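You operate a simulated robot arm through the tools that you are given. There is no shell and no other tool. Be economical: measure what you need, move in short steps, check, and stop when the job is done.

Carry out the task below with a simulated robot arm. There is one attempt and no reset: what you move stays moved.

Task
Press the orange link's bush to the card's depth and tray the link.
Fine: set the depth selector, nest the link, slide in, pull the lever, slide out; white tray.
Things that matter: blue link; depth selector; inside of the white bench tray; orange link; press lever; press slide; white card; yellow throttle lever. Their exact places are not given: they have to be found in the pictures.

It is judged by the outcome, as a careful person would: the job done as asked, and still so three seconds after it is handed in. It fails if anything else is knocked over, pushed out of place, dropped, spilled or broken.

Robot
A 7-joint arm with a two-finger parallel gripper on a trunk, on a base that drives. Base frame: it is fixed to the floor where the robot stands at the start and does not move with it; the origin is under the middle of the robot, x ahead of it, y to its left, z up; the surface under the hand at the start is at about z = 0.88. Units: m, degrees, N and s.
With the tool pointing down near the work surface it reaches from about 0.4 to 0.9 m from the robot's upright axis, wherever it stands. Its first joint turns from -115.0 to 115.0 degrees. Places, roughly: depth selector [0.8, 0.1, 1.2]; inside of the white bench tray [0.5, -0.3, 0.9]; press lever [0.7, 0, 1.2]; press slide [0.5, 0.1, 0.9]; white card [0.5, 0.2, 0.9]; yellow throttle lever [0.8, 0.3, 1]. Payload 3.91 kg.
The tool frame sits at the grasp point between the pads (the TCP): z along the fingers, y along the line on which they close. The tips reach 0.03 m beyond it. Largest opening 0.11 m; finger width 0.02, thickness 0.01; the body of the gripper, 0.048 by 0.112 m, starts 0.055 m behind the TCP.
Orientation is that of the tool frame in the base frame, as a unit quaternion [w, x, y, z]. With the fingers straight down and closing along the base's y, the tool's x points along the base's -x, its y along +y and its z along -z.

Tools
- The arm moves only by the tool step_arm. Its argument "moves" is a list of rows, each an object (a shift or turn left out is 0, a gripper value left out holds the last) with "delta_pos": the shift along the base's x, y, z in units of 400 mm (1.0 is 400 mm), a list of three; "turn": the turn, a rotation vector about the base's x, y, z in units of 45 degrees (1.0 is 45 degrees), a list of three; "grip": the finger opening in m, from 0 to 0.11. In form: [{"delta_pos": [dx, dy, dz], "turn": [rx, ry, rz], "grip": grip}, ...]. A call has 1 to 20 rows; each row is the pose to reach, as a shift and turn from the pose commanded when the call began. A call with a number of a shift or a turn outside -1 to 1 is refused whole. Rows are played at 5 a second. More than 0.05 m and 8.6 degrees between two rows, or a gripper value outside its range, and nothing of the call is played. A pose out of reach is approached as far as the arm can. The call stops where the force on the tool passes 70 N (or 10 N more than at its start, if that is more) or the arm is blocked; 0.2 s more then pass. Each finger travels about 0.153 m/s and halts on what it meets, pressing with about 34 N; the grip force reading is that of the motor and also rises with nothing between the fingers. The clock runs only during rows and for 0.2 s after the last one: add rows that repeat a pose to give the fingers time. It gives the time, the measured TCP pose, the force on the tool (base axes), the opening and the grip force at its end, in the units of the frame above (readings bear some noise), with the torque about the TCP (base axes, N m) and any sound that the robot's microphone picked up.
- Cameras (640 x 400 px; columns grow to the right, rows downward): "scene" is now at [0.2121, 0.1602, 1.5725]; the picture's right is [-0.44, -0.90, 0.00], its down [-0.46, 0.22, -0.86] and it looks along [0.77, -0.37, -0.52] (base axes); focal length 214 px, centre (320, 200). "wrist" rides on the gripper at [0.072, 0.017, -0.103] in the tool frame; the picture's right is [-0.23, 0.97, 0.00], its down [-0.76, -0.18, -0.62] and it looks along [-0.61, -0.14, 0.78] (tool axes); focal length 222 px, centre (320, 200).
- get_image(camera): a new picture of that camera. It takes no simulated time.
- slide_trunk(by): slides the trunk up (or, below 0, down) by that many m; the arm and the scene camera ride with it, the base frame stays. It gives what a move gives, with no picture.
- drive_base(legs): drives the robot by 1 to 6 legs, each [ahead, left, turn to the left] in m, m and degrees, along the robot's own axes; the way and the turn of a leg run together, so that a leg with both is an arc; at most 1.5 m and 180 degrees a leg. The arm and the cameras ride along, it lands a little off, and it stops where it bumps. It gives what a move gives.
- pan_tilt(pan, tilt): turns the head with the scene camera to pan (to the left, within 80 degrees either way) and tilt (down, from -29 to 69), counted from straight ahead of the robot. It gives what a move gives.
- measure_at(camera, pixels): for up to 12 pixels [column, row] of the newest picture of that camera ("zoom" is the newest enlarged one), the place [x, y, z] in the base frame of the surface seen there, good to about 0.003 m, but the place of the scene camera against the robot may be out by one fixed shift of up to 0.018 m in any direction. It takes no simulated time.
- inspect(camera, box): a new picture of the part [left, top, right, bottom] of that camera's present view, enlarged. It takes no simulated time.
- sign_off(): hands the job in; it is judged then, once.

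Work in short steps. Measure before you move; look again where a grasp or a placing could have gone wrong, and mend it. You have 80 turns and 60 pictures in all, those below and enlarged ones among them. Open the gripper and draw the arm clear of the work before you hand the job in, unless the task says otherwise; then end with one line.

The tools are called after ">>>" as name(argument=value, ...) on one line, values as JSON. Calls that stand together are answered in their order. step_arm: Moves the arm, as the interface text tells. Its arguments: {"type":"object","properties":{"moves":{"type":"array"}},"required":["moves"]} The other tools are called the same way: slide_trunk (by) slides the trunk up or down; drive_base (legs) drives the base; pan_tilt (pan, tilt) turns the head that bears the scene camera; get_image (camera) takes a picture; measure_at (camera, pixels) gives the place of the surface under pixels of a picture; inspect (camera, box) takes an enlarged picture of a part of a camera's view; sign_off () hands the job in.

At the start:

```text
time_s: 0.0
tcp_pos: [0.6619, -0.0737, 1.4732]
tool_rot: [-0.001, 0.0, 1.0, 0.0]
ft_force: [0.1, 0.0, -0.3]
torque: [-0.02, 0.03, -0.01]
opening: 0.1102
gripper_force: 0.0
trunk travel left (down, up): [-0.9, 0.09]
robot x, y, heading: [0.0042, 0.0041, 0.1]
head pan, tilt: [-25.8, 31.1]
```

scene: 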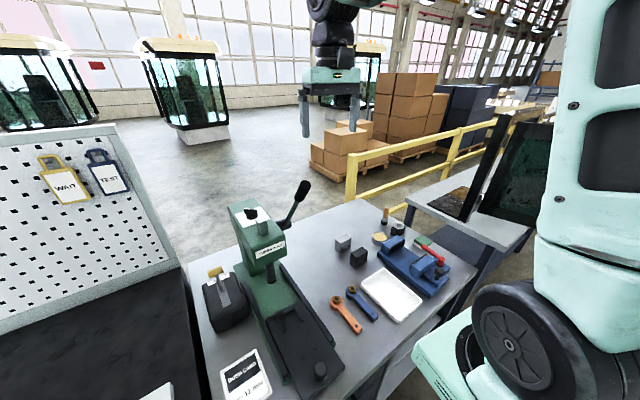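
wrist: 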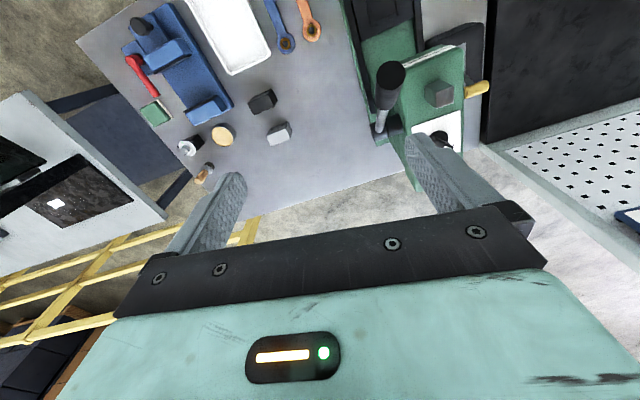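

The scene shows the press at (265,270), card at (247,375), links at (347,315)/(361,303), tray at (392,295). I enlarge the card, press and links.

>>> inspect(camera="scene", box=[190, 330, 302, 400])

>>> inspect(camera="scene", box=[190, 170, 350, 270])

>>> inspect(camera="wrist", box=[340, 0, 520, 180])

```text
5.71 times, centred on (246, 365) of scene
```

zoom: 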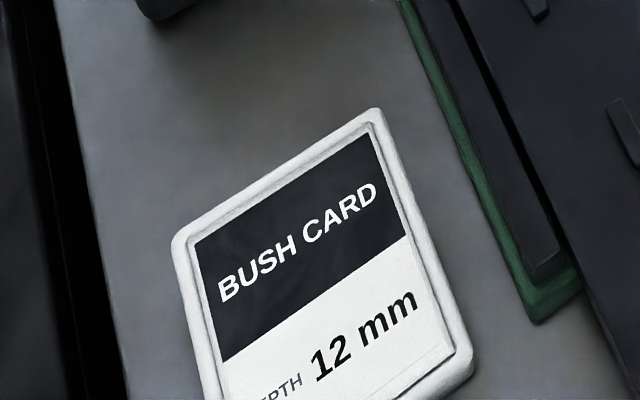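

```text
4.00 times, centred on (270, 220) of scene
```

zoom: 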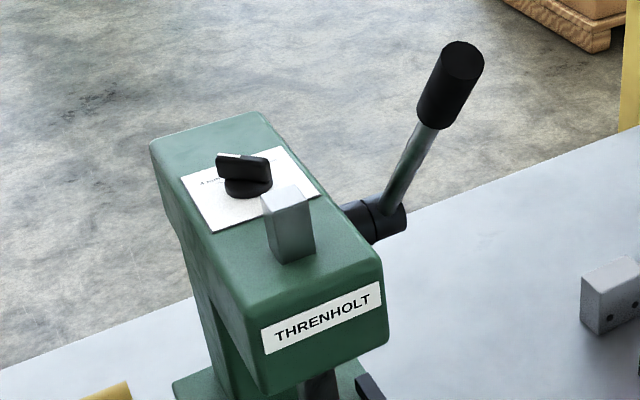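

```text
2.22 times, centred on (430, 90) of wrist
```

zoom: 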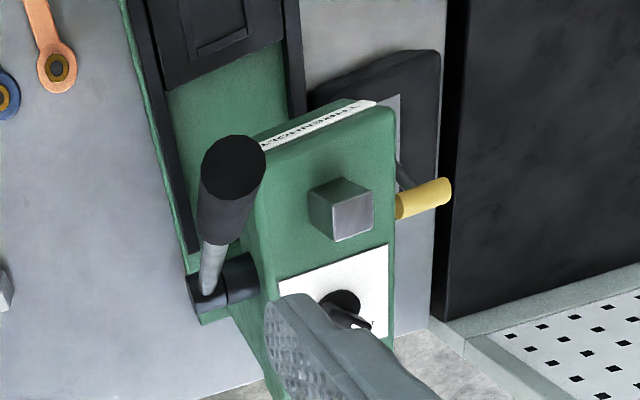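

The card reads "12 mm", with its lower part cut off. I turn the head down and left to see the card, slide and selector whole.

>>> pan_tilt(pan=-10, tilt=52)

>>> get_image(camera="scene")

```text
time_s: 0.8
tcp_pos: [0.6609, -0.0736, 1.4727]
tool_rot: [0.0, 0.0, 1.0, 0.0]
ft_force: [0.6, 0.2, -0.7]
torque: [-0.03, -0.02, -0.03]
opening: 0.11
gripper_force: 0.1
trunk travel left (down, up): [-0.9, 0.09]
robot x, y, heading: [-0.0002, 0.0006, 0.1]
head pan, tilt: [-10.0, 52.0]
```

```text
54 pictures are left
```

scene: 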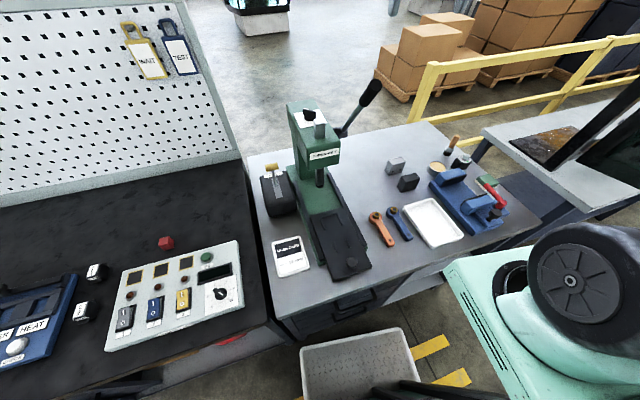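

Now I enlarge the card, selector head, and links with tray.

>>> inspect(camera="scene", box=[258, 228, 322, 284])

>>> inspect(camera="scene", box=[250, 80, 400, 290])

>>> measure_at(camera="scene", pixels=[[308, 116], [321, 115], [371, 91], [352, 264], [340, 230], [374, 216], [388, 243], [393, 211], [407, 237], [434, 223], [325, 155], [289, 255]])

```text
7.14 times, centred on (290, 256) of scene
```

zoom: 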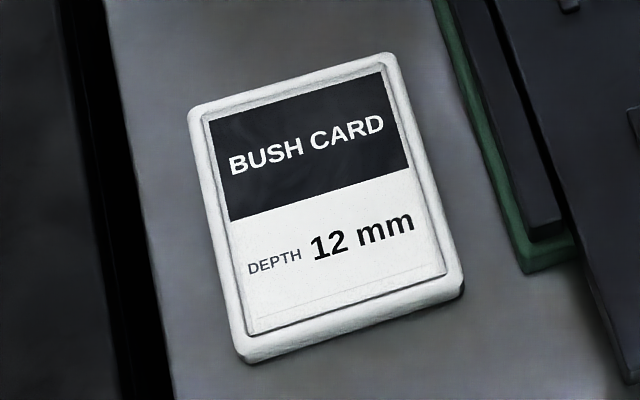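

```text
1.90 times, centred on (325, 185) of scene
```

zoom: 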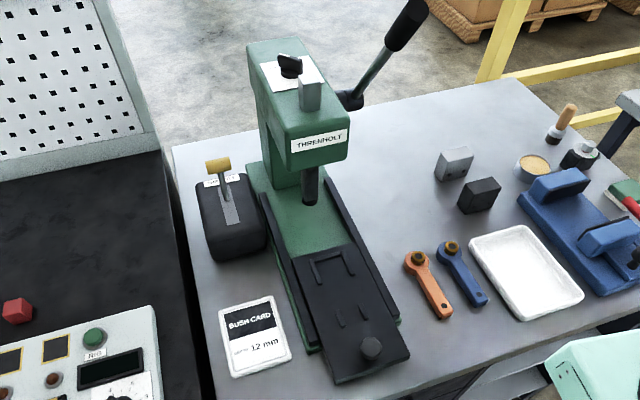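

```text
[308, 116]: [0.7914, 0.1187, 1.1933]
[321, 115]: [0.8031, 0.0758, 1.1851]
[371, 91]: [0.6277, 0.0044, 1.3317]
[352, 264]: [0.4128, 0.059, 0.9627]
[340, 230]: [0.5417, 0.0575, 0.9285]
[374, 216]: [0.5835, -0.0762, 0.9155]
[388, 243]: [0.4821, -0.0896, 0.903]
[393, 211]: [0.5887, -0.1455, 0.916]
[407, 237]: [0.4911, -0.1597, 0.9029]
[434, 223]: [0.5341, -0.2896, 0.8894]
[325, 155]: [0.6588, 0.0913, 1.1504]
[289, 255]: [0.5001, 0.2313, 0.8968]
```

The card says DEPTH 12 mm. I move the hand above the press head (selector near [0.79, 0.12, 1.19]) at a safe height to read the dial with the wrist camera.

>>> step_arm(moves=[{"delta_pos": [0, 0.12, 0]}, {"delta_pos": [0, 0.24, 0]}, {"delta_pos": [0, 0.36, 0]}, {"delta_pos": [0, 0.48, 0]}, {"delta_pos": [0, 0.54, -0.06]}, {"delta_pos": [0, 0.54, -0.14]}, {"delta_pos": [0, 0.54, -0.2]}])

>>> get_image(camera="wrist")

```text
time_s: 2.4
tcp_pos: [0.6615, 0.1436, 1.3937]
tool_rot: [0.0, 0.0, 1.0, 0.0]
ft_force: [0.5, -0.3, -0.1]
torque: [0.0, -0.01, 0.0]
opening: 0.11
gripper_force: 0.0
trunk travel left (down, up): [-0.9, 0.09]
robot x, y, heading: [-0.0, 0.0017, -0.2]
head pan, tilt: [-10.0, 52.0]
```

```text
51 pictures are left
```

wrist: 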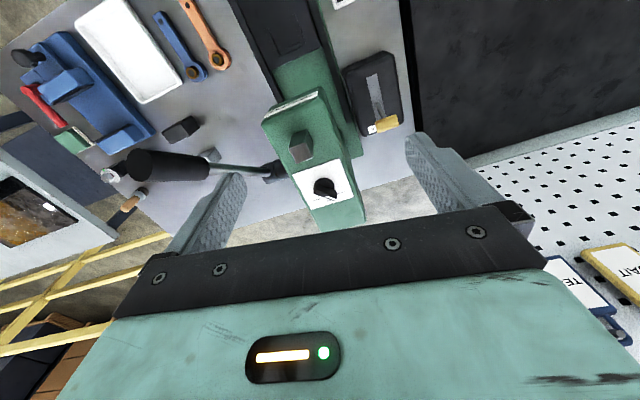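

The dial is clear at (325,187). I enlarge it.

>>> inspect(camera="wrist", box=[285, 155, 365, 215])

>>> measure_at(camera="wrist", pixels=[[325, 187], [320, 187], [334, 193], [301, 171], [340, 160], [353, 196], [311, 207], [300, 140], [135, 162], [212, 171], [305, 175]])

```text
6.67 times, centred on (325, 185) of wrist
```

zoom: 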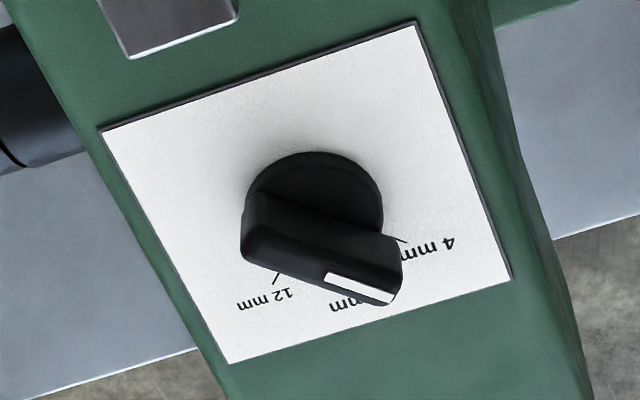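

```text
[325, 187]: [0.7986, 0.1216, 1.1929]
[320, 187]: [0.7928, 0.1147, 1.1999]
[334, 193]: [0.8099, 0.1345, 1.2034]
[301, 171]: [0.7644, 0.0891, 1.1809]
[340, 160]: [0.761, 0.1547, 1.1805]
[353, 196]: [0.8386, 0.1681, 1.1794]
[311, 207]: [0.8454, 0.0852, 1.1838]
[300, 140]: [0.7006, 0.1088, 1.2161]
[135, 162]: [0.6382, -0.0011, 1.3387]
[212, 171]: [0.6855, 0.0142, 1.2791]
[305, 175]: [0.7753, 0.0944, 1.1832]
```

The dial shows 4, (8), 12 mm ticks with the pointer near 4/8. I measure tick marks, knob and bar ends in the zoom.

>>> measure_at(camera="zoom", pixels=[[277, 278], [402, 240], [445, 248], [265, 300], [345, 308], [330, 275], [388, 298], [258, 200], [248, 250], [398, 250], [310, 160], [380, 190]])

>>> inspect(camera="scene", box=[290, 95, 340, 135])

```text
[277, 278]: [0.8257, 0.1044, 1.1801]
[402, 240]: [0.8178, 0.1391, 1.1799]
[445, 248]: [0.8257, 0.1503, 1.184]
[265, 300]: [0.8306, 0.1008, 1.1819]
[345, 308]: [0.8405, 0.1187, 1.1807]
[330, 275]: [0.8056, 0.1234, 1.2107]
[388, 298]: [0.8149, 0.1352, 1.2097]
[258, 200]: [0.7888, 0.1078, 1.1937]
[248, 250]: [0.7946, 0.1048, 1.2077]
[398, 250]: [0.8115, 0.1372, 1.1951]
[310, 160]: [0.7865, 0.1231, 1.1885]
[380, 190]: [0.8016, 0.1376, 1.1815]
```

```text
10.00 times, centred on (315, 115) of scene
```

zoom: 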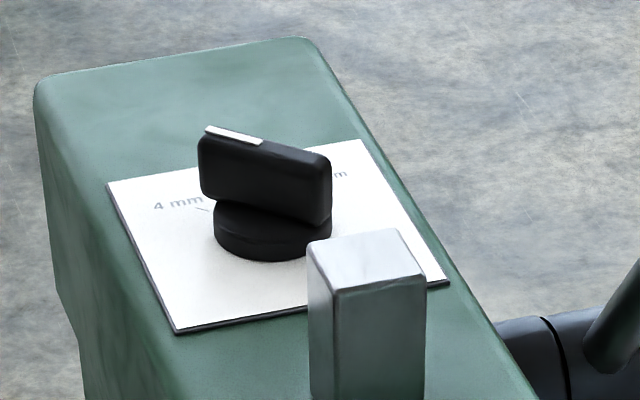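

The pointer sits at the 4 mm tick (~52° left of +x) and the 12 mm tick lies at ~-38°. I go over the knob at about [0.803, 0.121] and turn the hand 45° so that it can close across the knob's bar.

>>> step_arm(moves=[{"delta_pos": [0.06, -0.01, 0], "turn": [0, 0, 0.17]}, {"delta_pos": [0.12, -0.02, 0], "turn": [0, 0, 0.34]}, {"delta_pos": [0.18, -0.03, 0], "turn": [0, 0, 0.51]}, {"delta_pos": [0.24, -0.04, 0], "turn": [0, 0, 0.68]}, {"delta_pos": [0.3, -0.05, 0], "turn": [0, 0, 0.84]}, {"delta_pos": [0.354, -0.0565, 0], "turn": [0, 0, 1.0], "grip": 0.06}, {"delta_pos": [0.354, -0.0565, -0.1], "turn": [0, 0, 1.0], "grip": 0.06}, {"delta_pos": [0.354, -0.0565, -0.15], "turn": [0, 0, 1.0], "grip": 0.06}, {"delta_pos": [0.354, -0.0565, -0.15], "turn": [0, 0, 1.0], "grip": 0.06}])

>>> get_image(camera="wrist")

```text
time_s: 4.4
tcp_pos: [0.8042, 0.1183, 1.334]
tool_rot: [0.0, -0.382, 0.924, 0.0]
ft_force: [-0.5, 1.1, 0.4]
torque: [-0.03, 0.02, -0.01]
opening: 0.0602
gripper_force: 0.0
trunk travel left (down, up): [-0.9, 0.09]
robot x, y, heading: [-0.0039, 0.0018, 0.0]
head pan, tilt: [-10.0, 52.0]
```

```text
48 pictures are left
```

wrist: 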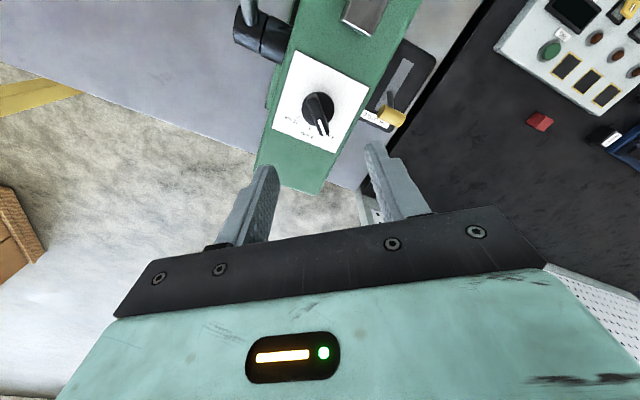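

The knob is at (318,110); I enlarge to refine its centre and direction.

>>> inspect(camera="wrist", box=[260, 60, 380, 160])

>>> measure_at(camera="wrist", pixels=[[320, 123], [324, 133], [306, 103], [313, 107], [292, 122], [333, 130], [318, 96], [301, 110], [333, 107]])

```text
4.00 times, centred on (320, 110) of wrist
```

zoom: 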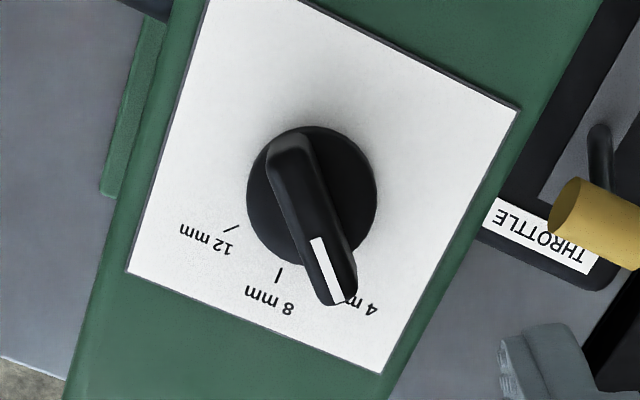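

```text
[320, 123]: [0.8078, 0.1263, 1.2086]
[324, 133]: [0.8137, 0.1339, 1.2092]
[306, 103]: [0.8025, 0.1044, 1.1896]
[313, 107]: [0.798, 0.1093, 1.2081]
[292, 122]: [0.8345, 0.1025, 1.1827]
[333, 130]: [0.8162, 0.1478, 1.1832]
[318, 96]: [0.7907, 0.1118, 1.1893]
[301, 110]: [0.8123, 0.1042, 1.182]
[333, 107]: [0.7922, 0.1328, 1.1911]
```

All three ticks are readable now, pointer at 4. I measure the ticks, disc edges and bar ends.

>>> measure_at(camera="zoom", pixels=[[238, 226], [227, 231], [279, 270], [278, 282], [314, 240], [336, 297], [280, 155], [300, 150], [290, 140], [350, 285], [315, 215], [360, 170]])

```text
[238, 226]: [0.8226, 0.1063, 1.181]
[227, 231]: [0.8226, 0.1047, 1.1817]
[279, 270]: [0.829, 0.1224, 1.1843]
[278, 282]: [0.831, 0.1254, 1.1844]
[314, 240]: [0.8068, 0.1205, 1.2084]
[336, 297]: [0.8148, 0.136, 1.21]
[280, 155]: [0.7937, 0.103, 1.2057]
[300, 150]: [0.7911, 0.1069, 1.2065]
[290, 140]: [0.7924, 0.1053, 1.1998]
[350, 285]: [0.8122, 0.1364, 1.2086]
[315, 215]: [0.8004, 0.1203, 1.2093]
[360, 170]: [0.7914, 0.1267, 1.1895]
```

Centre ≈ [0.803, 0.120], ticks 45° apart (12 mm at -37°, 4 mm at 53°). I turn 8° more, lower to tips about z 1.194, and close on the bar.

>>> step_arm(moves=[{"delta_pos": [-0.003, 0.005, -0.06], "turn": [0, 0, 0.18], "grip": 0.06}, {"delta_pos": [-0.003, 0.005, -0.14], "turn": [0, 0, 0.18]}, {"delta_pos": [-0.003, 0.005, -0.21], "turn": [0, 0, 0.18]}, {"delta_pos": [-0.003, 0.005, -0.25], "turn": [0, 0, 0.18]}, {"delta_pos": [-0.003, 0.005, -0.275], "turn": [0, 0, 0.18]}, {"delta_pos": [-0.003, 0.005, -0.275], "turn": [0, 0, 0.18], "grip": 0.03}, {"delta_pos": [-0.003, 0.005, -0.275], "turn": [0, 0, 0.18], "grip": 0.0}, {"delta_pos": [-0.003, 0.005, -0.275], "turn": [0, 0, 0.18], "grip": 0.0}])

>>> get_image(camera="wrist")

```text
time_s: 6.2
tcp_pos: [0.8061, 0.1185, 1.2237]
tool_rot: [0.002, -0.446, 0.895, -0.002]
ft_force: [23.2, -11.1, 1.4]
torque: [0.2, -0.83, 0.07]
opening: 0.0119
gripper_force: 45.0
trunk travel left (down, up): [-0.9, 0.09]
robot x, y, heading: [0.0008, -0.0024, 0.1]
head pan, tilt: [-10.0, 52.0]
```

```text
46 pictures are left
```

wrist: 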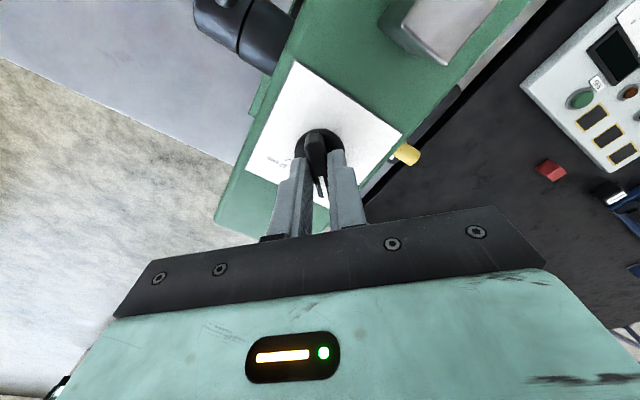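

The bar is gripped (opening 0.0119) with a slight side load, so the true centre is ~3 mm toward +x/-y. I relieve that and turn -45°.

>>> step_arm(moves=[{"delta_pos": [0.0075, -0.0045, 0]}, {"delta_pos": [0.0075, -0.0045, 0], "turn": [0, 0, -0.17]}, {"delta_pos": [0.0075, -0.0045, 0], "turn": [0, 0, -0.34]}, {"delta_pos": [0.0075, -0.0045, 0], "turn": [0, 0, -0.51]}, {"delta_pos": [0.0075, -0.0045, 0], "turn": [0, 0, -0.68]}, {"delta_pos": [0.0075, -0.0045, 0], "turn": [0, 0, -0.84]}, {"delta_pos": [0.0075, -0.0045, 0], "turn": [0, 0, -1.0]}, {"delta_pos": [0.0075, -0.0045, 0], "turn": [0, 0, -1.0]}])

```text
time_s: 8.0
tcp_pos: [0.8075, 0.1179, 1.2249]
tool_rot: [0.001, -0.069, 0.998, 0.001]
ft_force: [18.4, -17.5, 23.8]
torque: [-0.54, 0.16, 0.02]
opening: 0.0119
gripper_force: 44.6
trunk travel left (down, up): [-0.9, 0.09]
robot x, y, heading: [0.0004, 0.0007, -0.2]
head pan, tilt: [-10.0, 52.0]
```

Turning works (tool yaw now 8°, the 8 mm place). I continue the next -45°.

>>> step_arm(moves=[{"delta_pos": [0.003, -0.003, 0.003]}, {"delta_pos": [0.003, -0.003, 0.003], "turn": [0, 0, -0.17]}, {"delta_pos": [0.003, -0.003, 0.003], "turn": [0, 0, -0.34]}, {"delta_pos": [0.003, -0.003, 0.003], "turn": [0, 0, -0.51]}, {"delta_pos": [0.003, -0.003, 0.003], "turn": [0, 0, -0.68]}, {"delta_pos": [0.003, -0.003, 0.003], "turn": [0, 0, -0.84]}, {"delta_pos": [0.003, -0.003, 0.003], "turn": [0, 0, -1.0]}, {"delta_pos": [0.003, -0.003, 0.003], "turn": [0, 0, -1.0]}])

```text
time_s: 9.8
tcp_pos: [0.8073, 0.1168, 1.2239]
tool_rot: [-0.001, 0.318, 0.948, 0.0]
ft_force: [5.3, -21.4, 6.3]
torque: [-0.15, -0.23, 0.6]
opening: 0.0116
gripper_force: 45.1
trunk travel left (down, up): [-0.9, 0.09]
robot x, y, heading: [-0.0007, -0.0009, -0.1]
head pan, tilt: [-10.0, 52.0]
```

Yaw is -37°, matching the 12 mm tick. I open, rise and check the pointer.

>>> step_arm(moves=[{"grip": 0.03}, {"grip": 0.05}, {"delta_pos": [0, 0, 0.06], "grip": 0.05}, {"delta_pos": [0, 0, 0.15], "grip": 0.05}, {"delta_pos": [0, 0, 0.25], "grip": 0.05}, {"delta_pos": [-0.05, 0, 0.3], "grip": 0.08}, {"delta_pos": [-0.1, 0, 0.35], "grip": 0.11}])

>>> get_image(camera="wrist")

```text
time_s: 11.4
tcp_pos: [0.7658, 0.1201, 1.366]
tool_rot: [0.0, 0.316, 0.949, 0.0]
ft_force: [0.4, 0.4, -0.5]
torque: [0.03, 0.03, 0.01]
opening: 0.11
gripper_force: 0.0
trunk travel left (down, up): [-0.9, 0.09]
robot x, y, heading: [0.0016, -0.0018, 0.1]
head pan, tilt: [-10.0, 52.0]
```

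```text
45 pictures are left
```

wrist: 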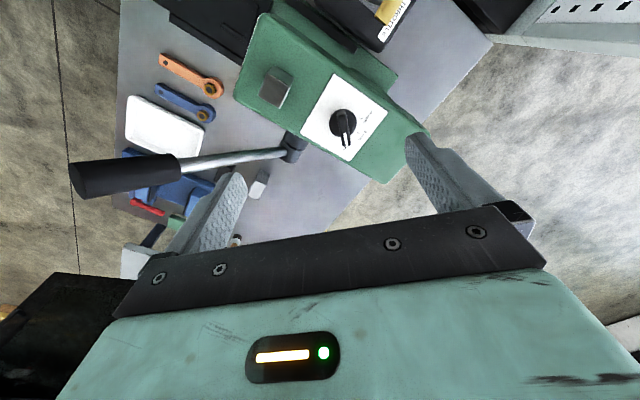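

I enlarge the dial to read it.

>>> inspect(camera="wrist", box=[295, 70, 395, 165])

```text
4.21 times, centred on (345, 118) of wrist
```

zoom: 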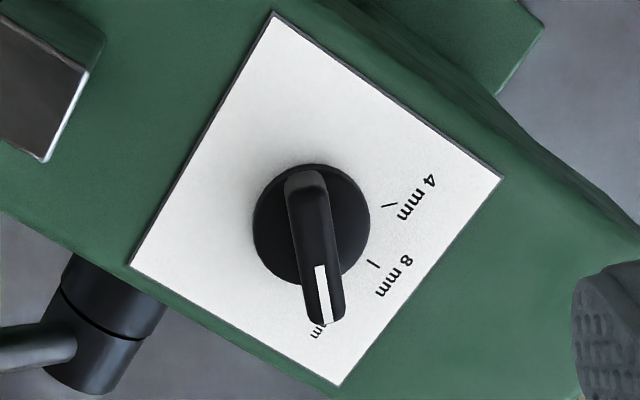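

The pointer is at 12 mm. Now I go up over the lever, turn the hand back and move to the front to view the links and slide nest.

>>> step_arm(moves=[{"delta_pos": [0, 0, 0.12]}, {"delta_pos": [0, 0, 0.24]}, {"delta_pos": [0, 0, 0.28], "turn": [0, 0, 0.12]}, {"delta_pos": [-0.1, 0, 0.28], "turn": [0, 0, 0.24]}, {"delta_pos": [-0.2, 0, 0.28], "turn": [0, 0, 0.36]}, {"delta_pos": [-0.3, 0, 0.28], "turn": [0, 0, 0.48]}, {"delta_pos": [-0.4, 0, 0.28], "turn": [0, 0, 0.6]}, {"delta_pos": [-0.5, 0, 0.28], "turn": [0, 0, 0.72]}, {"delta_pos": [-0.6, 0, 0.28], "turn": [0, 0, 0.82]}, {"delta_pos": [-0.7, 0, 0.28], "turn": [0, 0, 0.82]}, {"delta_pos": [-0.76, -0.06, 0.2], "turn": [0, 0, 0.82]}, {"delta_pos": [-0.76, -0.15, 0.14], "turn": [0, 0, 0.82]}, {"delta_pos": [-0.76, -0.25, 0.08], "turn": [0, 0, 0.82]}, {"delta_pos": [-0.76, -0.3, 0.0], "turn": [0, 0, 0.82]}, {"delta_pos": [-0.76, -0.35, -0.1], "turn": [0, 0, 0.82]}, {"delta_pos": [-0.76, -0.4, -0.2], "turn": [0, 0, 0.82]}, {"delta_pos": [-0.76, -0.4, -0.3], "turn": [0, 0, 0.82]}])

>>> get_image(camera="wrist")

```text
time_s: 15.0
tcp_pos: [0.461, -0.0408, 1.245]
tool_rot: [0.0, 0.001, 1.0, 0.0]
ft_force: [-1.8, 0.2, -0.5]
torque: [-0.01, -0.04, 0.03]
opening: 0.11
gripper_force: 0.0
trunk travel left (down, up): [-0.9, 0.09]
robot x, y, heading: [-0.0012, 0.0015, -0.1]
head pan, tilt: [-10.0, 52.0]
```

```text
43 pictures are left
```

wrist: 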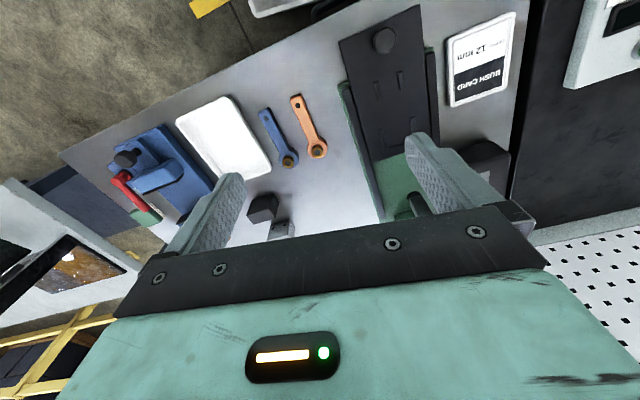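

I enlarge the links and the slide nest.

>>> inspect(camera="wrist", box=[245, 80, 345, 180])

>>> inspect(camera="wrist", box=[330, 5, 450, 165])

>>> measure_at(camera="wrist", pixels=[[317, 150], [297, 101], [306, 122], [288, 159], [267, 115], [384, 40], [386, 83], [400, 80], [371, 93], [405, 115], [225, 140]])

```text
4.00 times, centred on (295, 130) of wrist
```

zoom: 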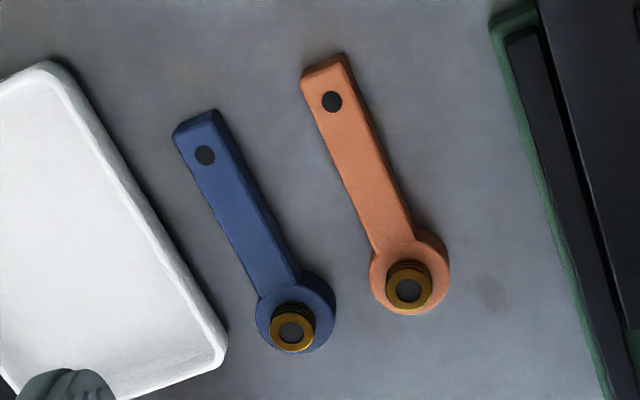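

```text
2.50 times, centred on (390, 85) of wrist
```

zoom: 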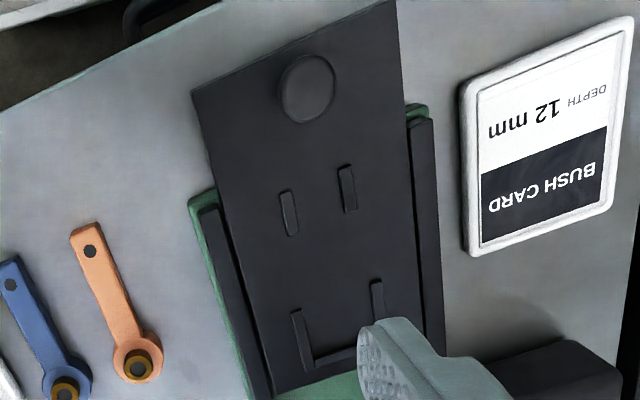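

```text
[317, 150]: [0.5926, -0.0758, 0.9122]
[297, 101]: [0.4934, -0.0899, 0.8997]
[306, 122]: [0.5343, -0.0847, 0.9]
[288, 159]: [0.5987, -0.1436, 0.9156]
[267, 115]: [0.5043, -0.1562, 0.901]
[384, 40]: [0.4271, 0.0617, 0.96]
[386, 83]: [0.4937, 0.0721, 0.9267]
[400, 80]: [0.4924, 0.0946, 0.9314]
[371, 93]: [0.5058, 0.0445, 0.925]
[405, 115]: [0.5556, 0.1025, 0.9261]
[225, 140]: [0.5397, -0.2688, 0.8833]
```

I measure the nest ribs in this zoom: front ribs (290,212)/(347,188), rear U ribs (300,340)/(377,305), back stop (335,355), slide corners and the handle.

>>> measure_at(camera="zoom", pixels=[[284, 195], [292, 232], [344, 168], [352, 207], [294, 315], [307, 365], [372, 285], [380, 315], [335, 357], [308, 82], [198, 95], [385, 5]])

>>> inspect(camera="scene", box=[300, 150, 420, 285])

```text
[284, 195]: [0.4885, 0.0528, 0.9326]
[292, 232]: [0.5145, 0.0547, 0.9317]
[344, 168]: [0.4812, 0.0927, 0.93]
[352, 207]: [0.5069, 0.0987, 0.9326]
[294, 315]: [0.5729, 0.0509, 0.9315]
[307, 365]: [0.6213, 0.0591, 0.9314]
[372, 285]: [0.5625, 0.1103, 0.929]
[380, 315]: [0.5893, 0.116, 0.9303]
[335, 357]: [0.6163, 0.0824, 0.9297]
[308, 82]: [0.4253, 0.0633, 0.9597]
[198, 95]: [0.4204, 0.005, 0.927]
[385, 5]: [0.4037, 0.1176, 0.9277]
```

```text
2.96 times, centred on (360, 218) of scene
```

zoom: 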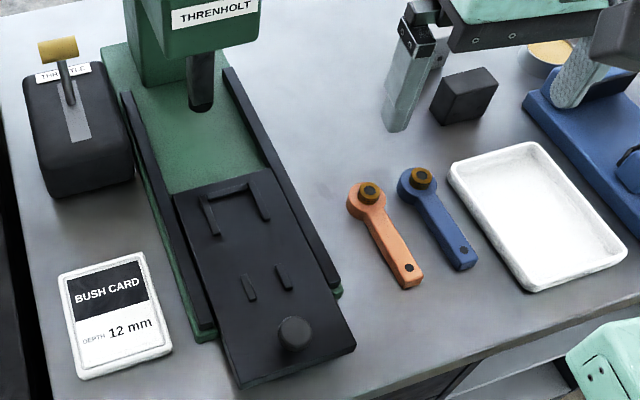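

The nest runs along the slide (yaw ~8°): tail between front ribs, eye in the rear U. I move closer above the link for a fine measurement.

>>> step_arm(moves=[{"delta_pos": [-0.02, -0.06, -0.1]}, {"delta_pos": [-0.02, -0.1, -0.2]}, {"delta_pos": [-0.02, -0.11, -0.3]}, {"delta_pos": [-0.02, -0.11, -0.4]}])

>>> inspect(camera="wrist", box=[240, 40, 400, 180])

```text
time_s: 16.0
tcp_pos: [0.4957, -0.0777, 1.0797]
tool_rot: [0.0, 0.0, 1.0, 0.0]
ft_force: [-0.4, 0.7, -0.1]
torque: [0.03, -0.02, 0.01]
opening: 0.1099
gripper_force: 0.0
out of reach, approached as far as the arm can: row 1, 2, 3, 4
trunk travel left (down, up): [-0.9, 0.09]
robot x, y, heading: [0.0014, 0.0005, 0.0]
head pan, tilt: [-10.0, 52.0]
```

```text
2.86 times, centred on (320, 110) of wrist
```

zoom: 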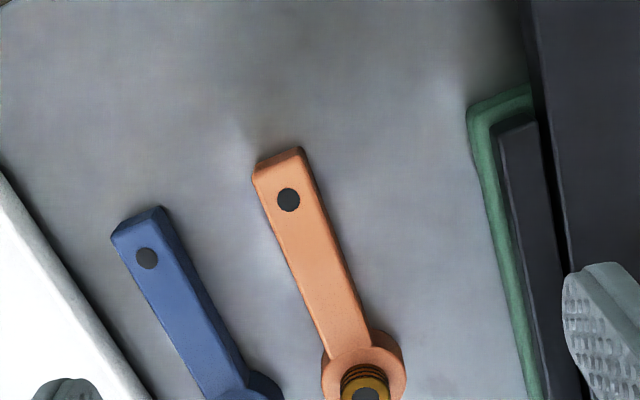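

The reach stopped at x≈0.496. I measure the link from this zoom.

>>> measure_at(camera="zoom", pixels=[[258, 172], [297, 152], [288, 199], [300, 290], [348, 268], [325, 340], [364, 325], [322, 370], [406, 370], [365, 395], [365, 378], [325, 275]])

>>> inspect(camera="wrist", box=[280, 120, 440, 220])

```text
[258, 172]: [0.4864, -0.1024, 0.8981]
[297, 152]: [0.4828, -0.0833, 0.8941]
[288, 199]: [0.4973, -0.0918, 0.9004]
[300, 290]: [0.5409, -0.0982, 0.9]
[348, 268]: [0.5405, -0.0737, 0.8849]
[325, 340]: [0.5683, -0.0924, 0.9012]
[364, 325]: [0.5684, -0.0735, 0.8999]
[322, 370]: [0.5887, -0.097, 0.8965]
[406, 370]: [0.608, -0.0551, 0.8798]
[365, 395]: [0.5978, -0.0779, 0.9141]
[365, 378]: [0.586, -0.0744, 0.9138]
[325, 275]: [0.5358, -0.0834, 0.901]
```

```text
4.00 times, centred on (360, 170) of wrist
```

zoom: 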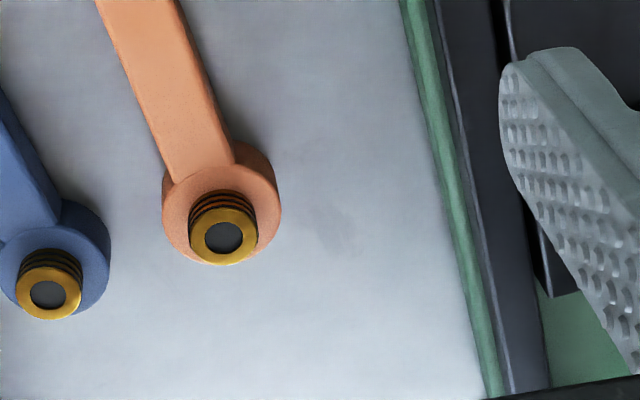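

I measure the eye ring and bush centre here.

>>> measure_at(camera="zoom", pixels=[[164, 215], [278, 195], [223, 238], [195, 235], [255, 235], [195, 258], [270, 235], [222, 262], [170, 180], [236, 160]])

```text
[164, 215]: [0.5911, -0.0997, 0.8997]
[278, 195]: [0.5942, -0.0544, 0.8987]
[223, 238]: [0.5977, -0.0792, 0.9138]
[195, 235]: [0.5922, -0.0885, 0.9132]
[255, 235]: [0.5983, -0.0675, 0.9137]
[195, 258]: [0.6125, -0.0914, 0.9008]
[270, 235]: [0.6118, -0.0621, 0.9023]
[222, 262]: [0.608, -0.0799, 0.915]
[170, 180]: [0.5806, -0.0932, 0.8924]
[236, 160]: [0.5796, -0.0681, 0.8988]
```

Eye centre ≈ [0.596, -0.078], diameter ~46 mm, link yaw ~8°. Now the same close view over the nest.

>>> step_arm(moves=[{"delta_pos": [0, 0.12, 0]}, {"delta_pos": [0, 0.24, 0]}, {"delta_pos": [0, 0.34, 0]}, {"delta_pos": [0, 0.34, 0]}])

>>> inspect(camera="wrist", box=[240, 20, 432, 200])

```text
time_s: 17.0
tcp_pos: [0.4995, 0.0563, 1.0794]
tool_rot: [0.001, 0.0, 1.0, 0.0]
ft_force: [0.3, -0.1, 0.0]
torque: [0.02, 0.01, -0.03]
opening: 0.11
gripper_force: 0.1
trunk travel left (down, up): [-0.9, 0.09]
robot x, y, heading: [0.0035, -0.0005, -0.2]
head pan, tilt: [-10.0, 52.0]
```

```text
2.22 times, centred on (336, 110) of wrist
```

zoom: 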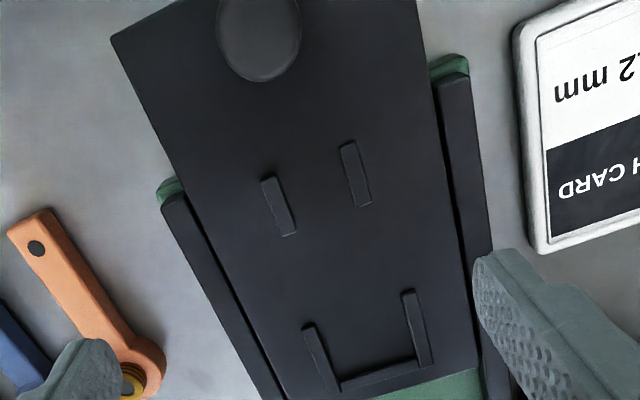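

I measure the inner edges of the ribs and back stop.

>>> measure_at(camera="zoom", pixels=[[276, 178], [295, 233], [342, 150], [358, 204], [313, 326], [338, 382], [403, 295], [418, 358], [378, 372], [375, 378], [260, 35], [320, 190]])

>>> measure_at(camera="zoom", pixels=[[264, 180], [284, 236], [354, 143], [371, 203], [304, 328], [330, 388], [415, 291], [429, 362], [345, 388], [410, 365], [365, 330], [130, 370]])

```text
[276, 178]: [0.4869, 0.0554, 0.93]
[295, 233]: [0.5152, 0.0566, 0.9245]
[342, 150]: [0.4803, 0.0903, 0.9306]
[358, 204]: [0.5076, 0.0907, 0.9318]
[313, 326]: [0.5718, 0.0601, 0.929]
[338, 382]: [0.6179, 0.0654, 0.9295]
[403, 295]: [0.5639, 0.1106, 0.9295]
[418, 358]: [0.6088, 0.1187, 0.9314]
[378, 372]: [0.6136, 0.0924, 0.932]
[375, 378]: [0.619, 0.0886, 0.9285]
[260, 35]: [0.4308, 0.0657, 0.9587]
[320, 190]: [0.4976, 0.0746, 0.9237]
```

```text
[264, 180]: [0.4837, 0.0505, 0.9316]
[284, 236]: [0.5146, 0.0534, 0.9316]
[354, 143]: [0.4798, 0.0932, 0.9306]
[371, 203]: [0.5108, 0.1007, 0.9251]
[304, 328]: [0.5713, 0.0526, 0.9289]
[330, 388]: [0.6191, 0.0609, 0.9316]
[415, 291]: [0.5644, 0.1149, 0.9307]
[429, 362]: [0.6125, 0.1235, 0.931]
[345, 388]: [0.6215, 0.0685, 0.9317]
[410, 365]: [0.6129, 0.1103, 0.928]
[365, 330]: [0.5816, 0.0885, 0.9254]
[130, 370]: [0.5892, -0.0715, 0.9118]
```

Nest target for the eye: ≈ [0.588, 0.088], yaw 8.3°, slide surface z≈0.9245. I move over the link's arm at [0.550, -0.084] with the hand turned 8°, opening 0.055.

>>> step_arm(moves=[{"delta_pos": [0.04, -0.12, 0], "turn": [0, 0, 0.09]}, {"delta_pos": [0.08, -0.24, 0], "turn": [0, 0, 0.18]}, {"delta_pos": [0.127, -0.351, 0], "turn": [0, 0, 0.18], "grip": 0.055}, {"delta_pos": [0.127, -0.351, -0.1], "turn": [0, 0, 0.18], "grip": 0.055}, {"delta_pos": [0.127, -0.351, -0.2], "turn": [0, 0, 0.18], "grip": 0.055}, {"delta_pos": [0.127, -0.351, -0.2], "turn": [0, 0, 0.18], "grip": 0.055}])

>>> get_image(camera="wrist")

```text
refused: row 1 steps farther than a row can; nothing moved
```

```text
36 pictures are left
```

wrist: 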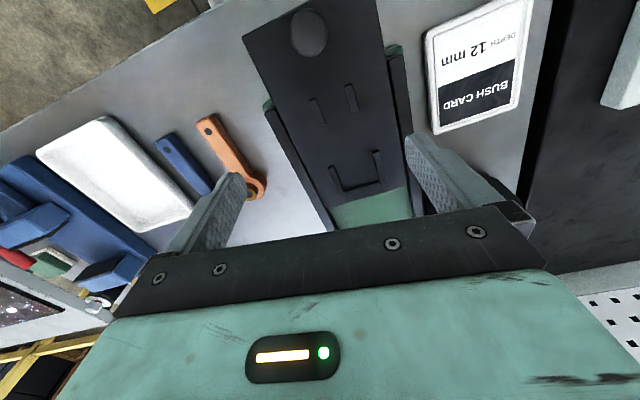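

A step was slightly too long; I use smaller ones.

>>> step_arm(moves=[{"delta_pos": [0.03, -0.09, 0], "turn": [0, 0, 0.06]}, {"delta_pos": [0.06, -0.18, 0], "turn": [0, 0, 0.12]}, {"delta_pos": [0.1, -0.27, 0], "turn": [0, 0, 0.18]}, {"delta_pos": [0.127, -0.351, 0], "turn": [0, 0, 0.18], "grip": 0.055}, {"delta_pos": [0.127, -0.351, -0.1], "turn": [0, 0, 0.18], "grip": 0.055}, {"delta_pos": [0.127, -0.351, -0.2], "turn": [0, 0, 0.18], "grip": 0.055}, {"delta_pos": [0.127, -0.351, -0.2], "turn": [0, 0, 0.18], "grip": 0.055}])

>>> get_image(camera="wrist")

```text
time_s: 18.6
tcp_pos: [0.5507, -0.0856, 0.9984]
tool_rot: [0.0, -0.07, 0.998, 0.0]
ft_force: [-0.3, 0.2, 0.6]
torque: [-0.01, 0.0, -0.02]
opening: 0.0549
gripper_force: 0.1
trunk travel left (down, up): [-0.9, 0.09]
robot x, y, heading: [0.0022, -0.0015, 0.0]
head pan, tilt: [-10.0, 52.0]
```

```text
35 pictures are left
```

wrist: 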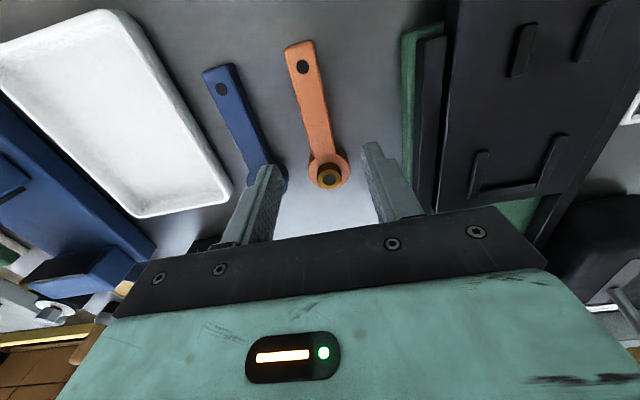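

Aligned over the link arm at (310,100). I lower to TCP z 0.916 and close.

>>> step_arm(moves=[{"delta_pos": [0, 0.004, -0.08], "grip": 0.05}, {"delta_pos": [0, 0.004, -0.16], "grip": 0.05}, {"delta_pos": [0, 0.004, -0.206], "grip": 0.05}, {"delta_pos": [0, 0.004, -0.206], "grip": 0.03}, {"delta_pos": [0, 0.004, -0.206], "grip": 0.0}, {"delta_pos": [0, 0.004, -0.206], "grip": 0.0}])

```text
time_s: 20.0
tcp_pos: [0.5513, -0.083, 0.9177]
tool_rot: [0.0, -0.07, 0.998, 0.0]
ft_force: [-0.7, -1.6, 0.4]
torque: [-0.05, -0.23, -0.11]
opening: 0.0238
gripper_force: 33.3
trunk travel left (down, up): [-0.9, 0.09]
robot x, y, heading: [0.0048, 0.0018, -0.1]
head pan, tilt: [-10.0, 52.0]
```

Link gripped (23.8 mm). I lift 0.1 m and carry it over the nest by [-0.007, +0.166].

>>> step_arm(moves=[{"delta_pos": [0, 0, 0.1]}, {"delta_pos": [0, 0, 0.2]}, {"delta_pos": [0, 0, 0.26]}, {"delta_pos": [-0.005, 0.1, 0.26]}, {"delta_pos": [-0.01, 0.2, 0.26]}, {"delta_pos": [-0.015, 0.3, 0.26]}, {"delta_pos": [-0.0175, 0.38, 0.26]}, {"delta_pos": [-0.0175, 0.414, 0.26]}, {"delta_pos": [-0.0175, 0.414, 0.22]}, {"delta_pos": [-0.0175, 0.414, 0.18]}, {"delta_pos": [-0.0175, 0.414, 0.18]}])

>>> get_image(camera="wrist")

>>> inspect(camera="scene", box=[290, 160, 430, 285])

```text
time_s: 22.4
tcp_pos: [0.5432, 0.0857, 0.9875]
tool_rot: [0.0, -0.07, 0.998, 0.0]
ft_force: [-0.2, 0.0, 0.3]
torque: [0.01, 0.04, -0.02]
opening: 0.0001
gripper_force: 34.2
trunk travel left (down, up): [-0.9, 0.09]
robot x, y, heading: [-0.0024, -0.0003, 0.0]
head pan, tilt: [-10.0, 52.0]
```

```text
34 pictures are left
```

wrist: 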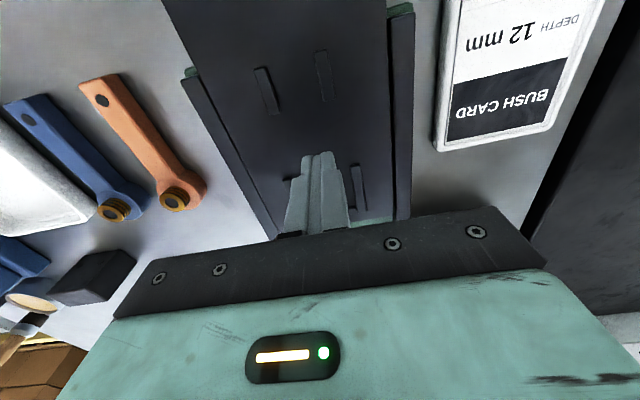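

```text
3.20 times, centred on (360, 222) of scene
```

zoom: 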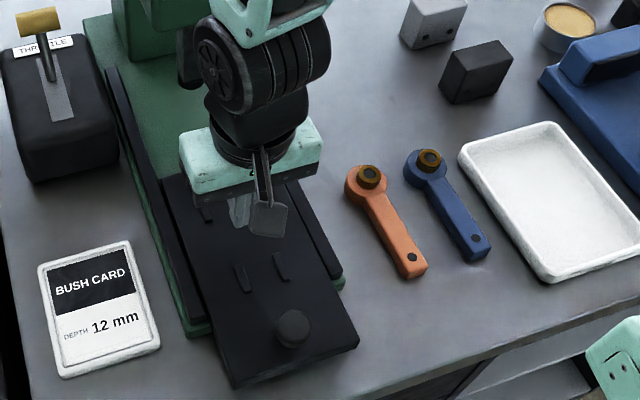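

The link slipped out and stayed on the bench. I go back over it, measure its place, and will grip deeper and nearer the eye.

>>> step_arm(moves=[{"delta_pos": [0, 0, 0.06], "grip": 0.0}, {"delta_pos": [-0.02, -0.1, 0.12], "grip": 0.02}, {"delta_pos": [-0.05, -0.2, 0.18], "grip": 0.05}, {"delta_pos": [-0.08, -0.3, 0.2], "grip": 0.08}, {"delta_pos": [-0.08, -0.41, 0.2], "grip": 0.11}, {"delta_pos": [-0.08, -0.41, 0.2], "grip": 0.11}])

>>> inspect(camera="wrist", box=[240, 60, 400, 200])

```text
time_s: 23.8
tcp_pos: [0.512, -0.0801, 1.0683]
tool_rot: [0.0, -0.07, 0.998, 0.0]
ft_force: [-0.2, 0.4, -0.3]
torque: [-0.01, 0.04, 0.03]
opening: 0.1101
gripper_force: 0.1
trunk travel left (down, up): [-0.9, 0.09]
robot x, y, heading: [-0.001, -0.0009, 0.1]
head pan, tilt: [-10.0, 52.0]
```

```text
2.86 times, centred on (320, 130) of wrist
```

zoom: 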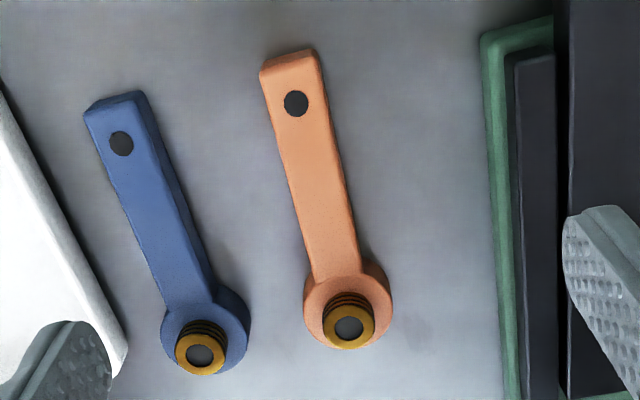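

>>> measure_at(camera="zoom", pixels=[[305, 312], [390, 305], [325, 344], [372, 340], [348, 329], [296, 104], [285, 180], [340, 165], [320, 300], [312, 275], [354, 265], [420, 200]])

```text
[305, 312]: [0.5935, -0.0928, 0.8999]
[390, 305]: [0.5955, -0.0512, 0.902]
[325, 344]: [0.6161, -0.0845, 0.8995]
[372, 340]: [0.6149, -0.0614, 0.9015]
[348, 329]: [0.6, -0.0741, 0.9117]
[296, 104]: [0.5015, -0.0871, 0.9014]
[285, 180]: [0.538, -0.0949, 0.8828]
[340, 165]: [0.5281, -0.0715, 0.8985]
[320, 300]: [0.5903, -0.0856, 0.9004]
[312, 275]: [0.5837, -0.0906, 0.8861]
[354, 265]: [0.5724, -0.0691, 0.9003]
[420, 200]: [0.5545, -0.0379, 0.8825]
```

Eye now ≈ [0.597, -0.073], yaw 8.4°. I lower to grip 40 mm behind the eye with tips just above the bench, close with time to settle.

>>> step_arm(moves=[{"delta_pos": [0.06, 0.003, -0.05], "grip": 0.05}, {"delta_pos": [0.1135, 0.003, -0.12], "grip": 0.05}, {"delta_pos": [0.1135, 0.003, -0.22], "grip": 0.05}, {"delta_pos": [0.1135, 0.003, -0.3], "grip": 0.05}, {"delta_pos": [0.1135, 0.003, -0.36], "grip": 0.05}, {"delta_pos": [0.1135, 0.003, -0.38], "grip": 0.05}, {"delta_pos": [0.1135, 0.003, -0.39], "grip": 0.05}, {"delta_pos": [0.1135, 0.003, -0.39], "grip": 0.05}])

```text
time_s: 25.6
tcp_pos: [0.558, -0.0783, 0.9109]
tool_rot: [0.0, -0.07, 0.998, 0.0]
ft_force: [-0.1, 0.1, -0.3]
torque: [-0.01, -0.02, 0.0]
opening: 0.0502
gripper_force: 0.1
trunk travel left (down, up): [-0.9, 0.09]
robot x, y, heading: [0.0007, -0.0001, 0.1]
head pan, tilt: [-10.0, 52.0]
```

No contact with the bench yet at TCP z 0.911. I close here, hold, and lift a little, slowly.

>>> step_arm(moves=[{"grip": 0.025}, {"grip": 0.0}, {"grip": 0.0}, {"grip": 0.0}, {"delta_pos": [0, 0, 0.02], "grip": 0.0}, {"delta_pos": [0, 0, 0.04], "grip": 0.0}, {"delta_pos": [0, 0, 0.06], "grip": 0.0}, {"delta_pos": [0, 0, 0.08], "grip": 0.0}, {"delta_pos": [0, 0, 0.1], "grip": 0.0}, {"delta_pos": [0, 0, 0.1], "grip": 0.0}])

>>> get_image(camera="wrist")

```text
time_s: 27.8
tcp_pos: [0.5561, -0.0779, 0.951]
tool_rot: [0.0, -0.07, 0.998, 0.0]
ft_force: [-0.6, -1.6, -5.7]
torque: [-0.02, 0.03, 0.0]
opening: 0.0237
gripper_force: 34.1
trunk travel left (down, up): [-0.9, 0.09]
robot x, y, heading: [0.0016, 0.0015, -0.0]
head pan, tilt: [-10.0, 52.0]
```

```text
31 pictures are left
```

wrist: 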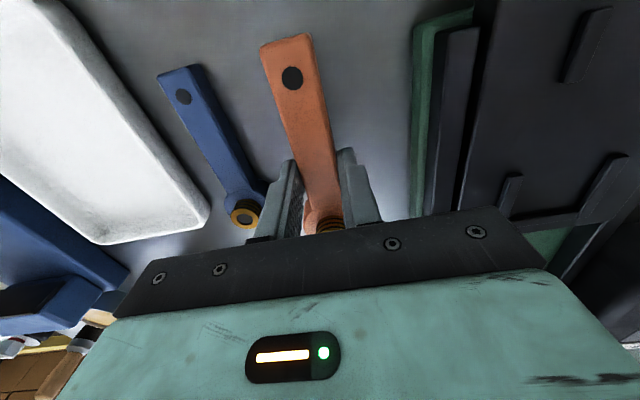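

The link is held (weight ~5.7 N). I raise it and carry it gently over the nest to [0.549, 0.083].

>>> step_arm(moves=[{"delta_pos": [0, 0, 0.04]}, {"delta_pos": [0, 0, 0.08]}, {"delta_pos": [0, 0, 0.12]}, {"delta_pos": [0, 0.05, 0.13]}, {"delta_pos": [-0.005, 0.1, 0.13]}, {"delta_pos": [-0.01, 0.16, 0.13]}, {"delta_pos": [-0.015, 0.22, 0.13]}, {"delta_pos": [-0.021, 0.28, 0.13]}, {"delta_pos": [-0.021, 0.34, 0.13]}, {"delta_pos": [-0.021, 0.38, 0.13]}, {"delta_pos": [-0.021, 0.403, 0.13]}, {"delta_pos": [-0.021, 0.403, 0.1]}, {"delta_pos": [-0.021, 0.403, 0.08]}, {"delta_pos": [-0.021, 0.403, 0.08]}])

>>> get_image(camera="wrist")

>>> inspect(camera="scene", box=[300, 170, 400, 285])

```text
time_s: 30.8
tcp_pos: [0.5474, 0.0828, 0.9826]
tool_rot: [-0.001, -0.07, 0.998, 0.0]
ft_force: [-0.6, 0.2, -5.3]
torque: [0.0, 0.07, 0.02]
opening: 0.0238
gripper_force: 34.0
trunk travel left (down, up): [-0.9, 0.09]
robot x, y, heading: [-0.001, 0.001, 0.1]
head pan, tilt: [-10.0, 52.0]
```

```text
30 pictures are left
```

wrist: 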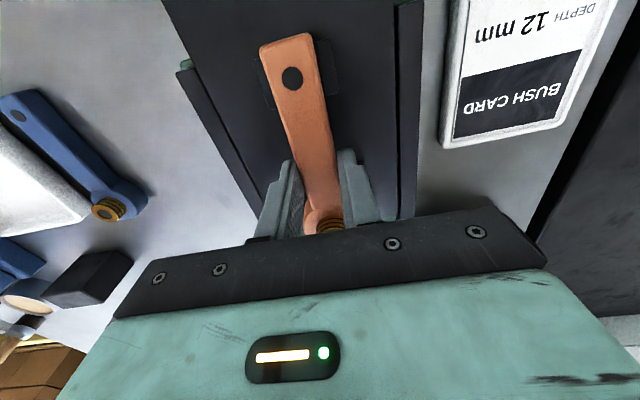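

```text
3.48 times, centred on (350, 228) of scene
```

zoom: 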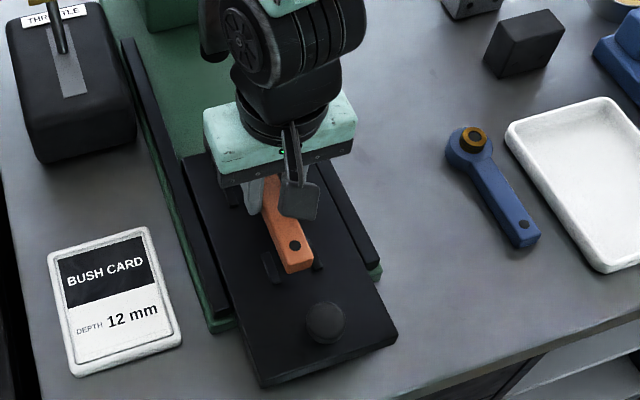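

The link hangs above the nest, tail between the front ribs. I measure the tail hole and edges to check the alignment.

>>> measure_at(camera="wrist", pixels=[[291, 78], [310, 150], [321, 205], [263, 75], [332, 75], [272, 80], [318, 74]])

```text
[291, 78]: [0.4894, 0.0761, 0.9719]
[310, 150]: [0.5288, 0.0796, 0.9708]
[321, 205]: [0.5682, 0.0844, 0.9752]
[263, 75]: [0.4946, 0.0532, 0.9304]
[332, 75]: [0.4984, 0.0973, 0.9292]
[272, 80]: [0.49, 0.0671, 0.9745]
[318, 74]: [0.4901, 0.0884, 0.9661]
```

The link sits ~1.5 mm too far +y. I correct this and lower slowly to the slide surface (expected at TCP z ≈0.955).

>>> step_arm(moves=[{"delta_pos": [0.004, -0.004, -0.02]}, {"delta_pos": [0.004, -0.004, -0.035]}, {"delta_pos": [0.004, -0.004, -0.05]}, {"delta_pos": [0.004, -0.004, -0.06]}, {"delta_pos": [0.004, -0.004, -0.065]}, {"delta_pos": [0.004, -0.004, -0.07]}, {"delta_pos": [0.004, -0.004, -0.07]}])

>>> get_image(camera="wrist")

```text
time_s: 32.4
tcp_pos: [0.5498, 0.0818, 0.9565]
tool_rot: [0.001, -0.072, 0.997, 0.0]
ft_force: [2.0, 0.2, 24.6]
torque: [-0.02, -0.12, -0.03]
opening: 0.0242
gripper_force: 34.2
trunk travel left (down, up): [-0.9, 0.09]
robot x, y, heading: [-0.0025, -0.0025, 0.1]
head pan, tilt: [-10.0, 52.0]
```

```text
28 pictures are left
```

wrist: 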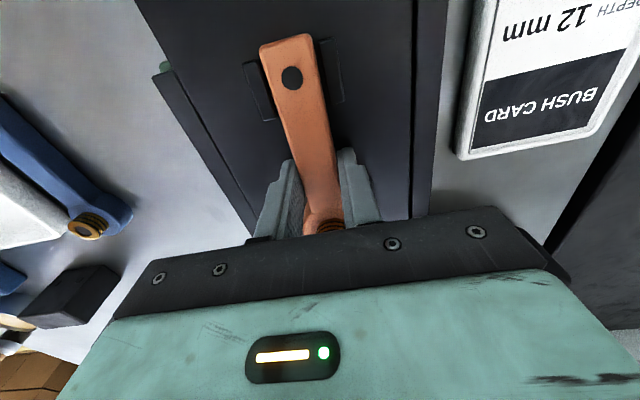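

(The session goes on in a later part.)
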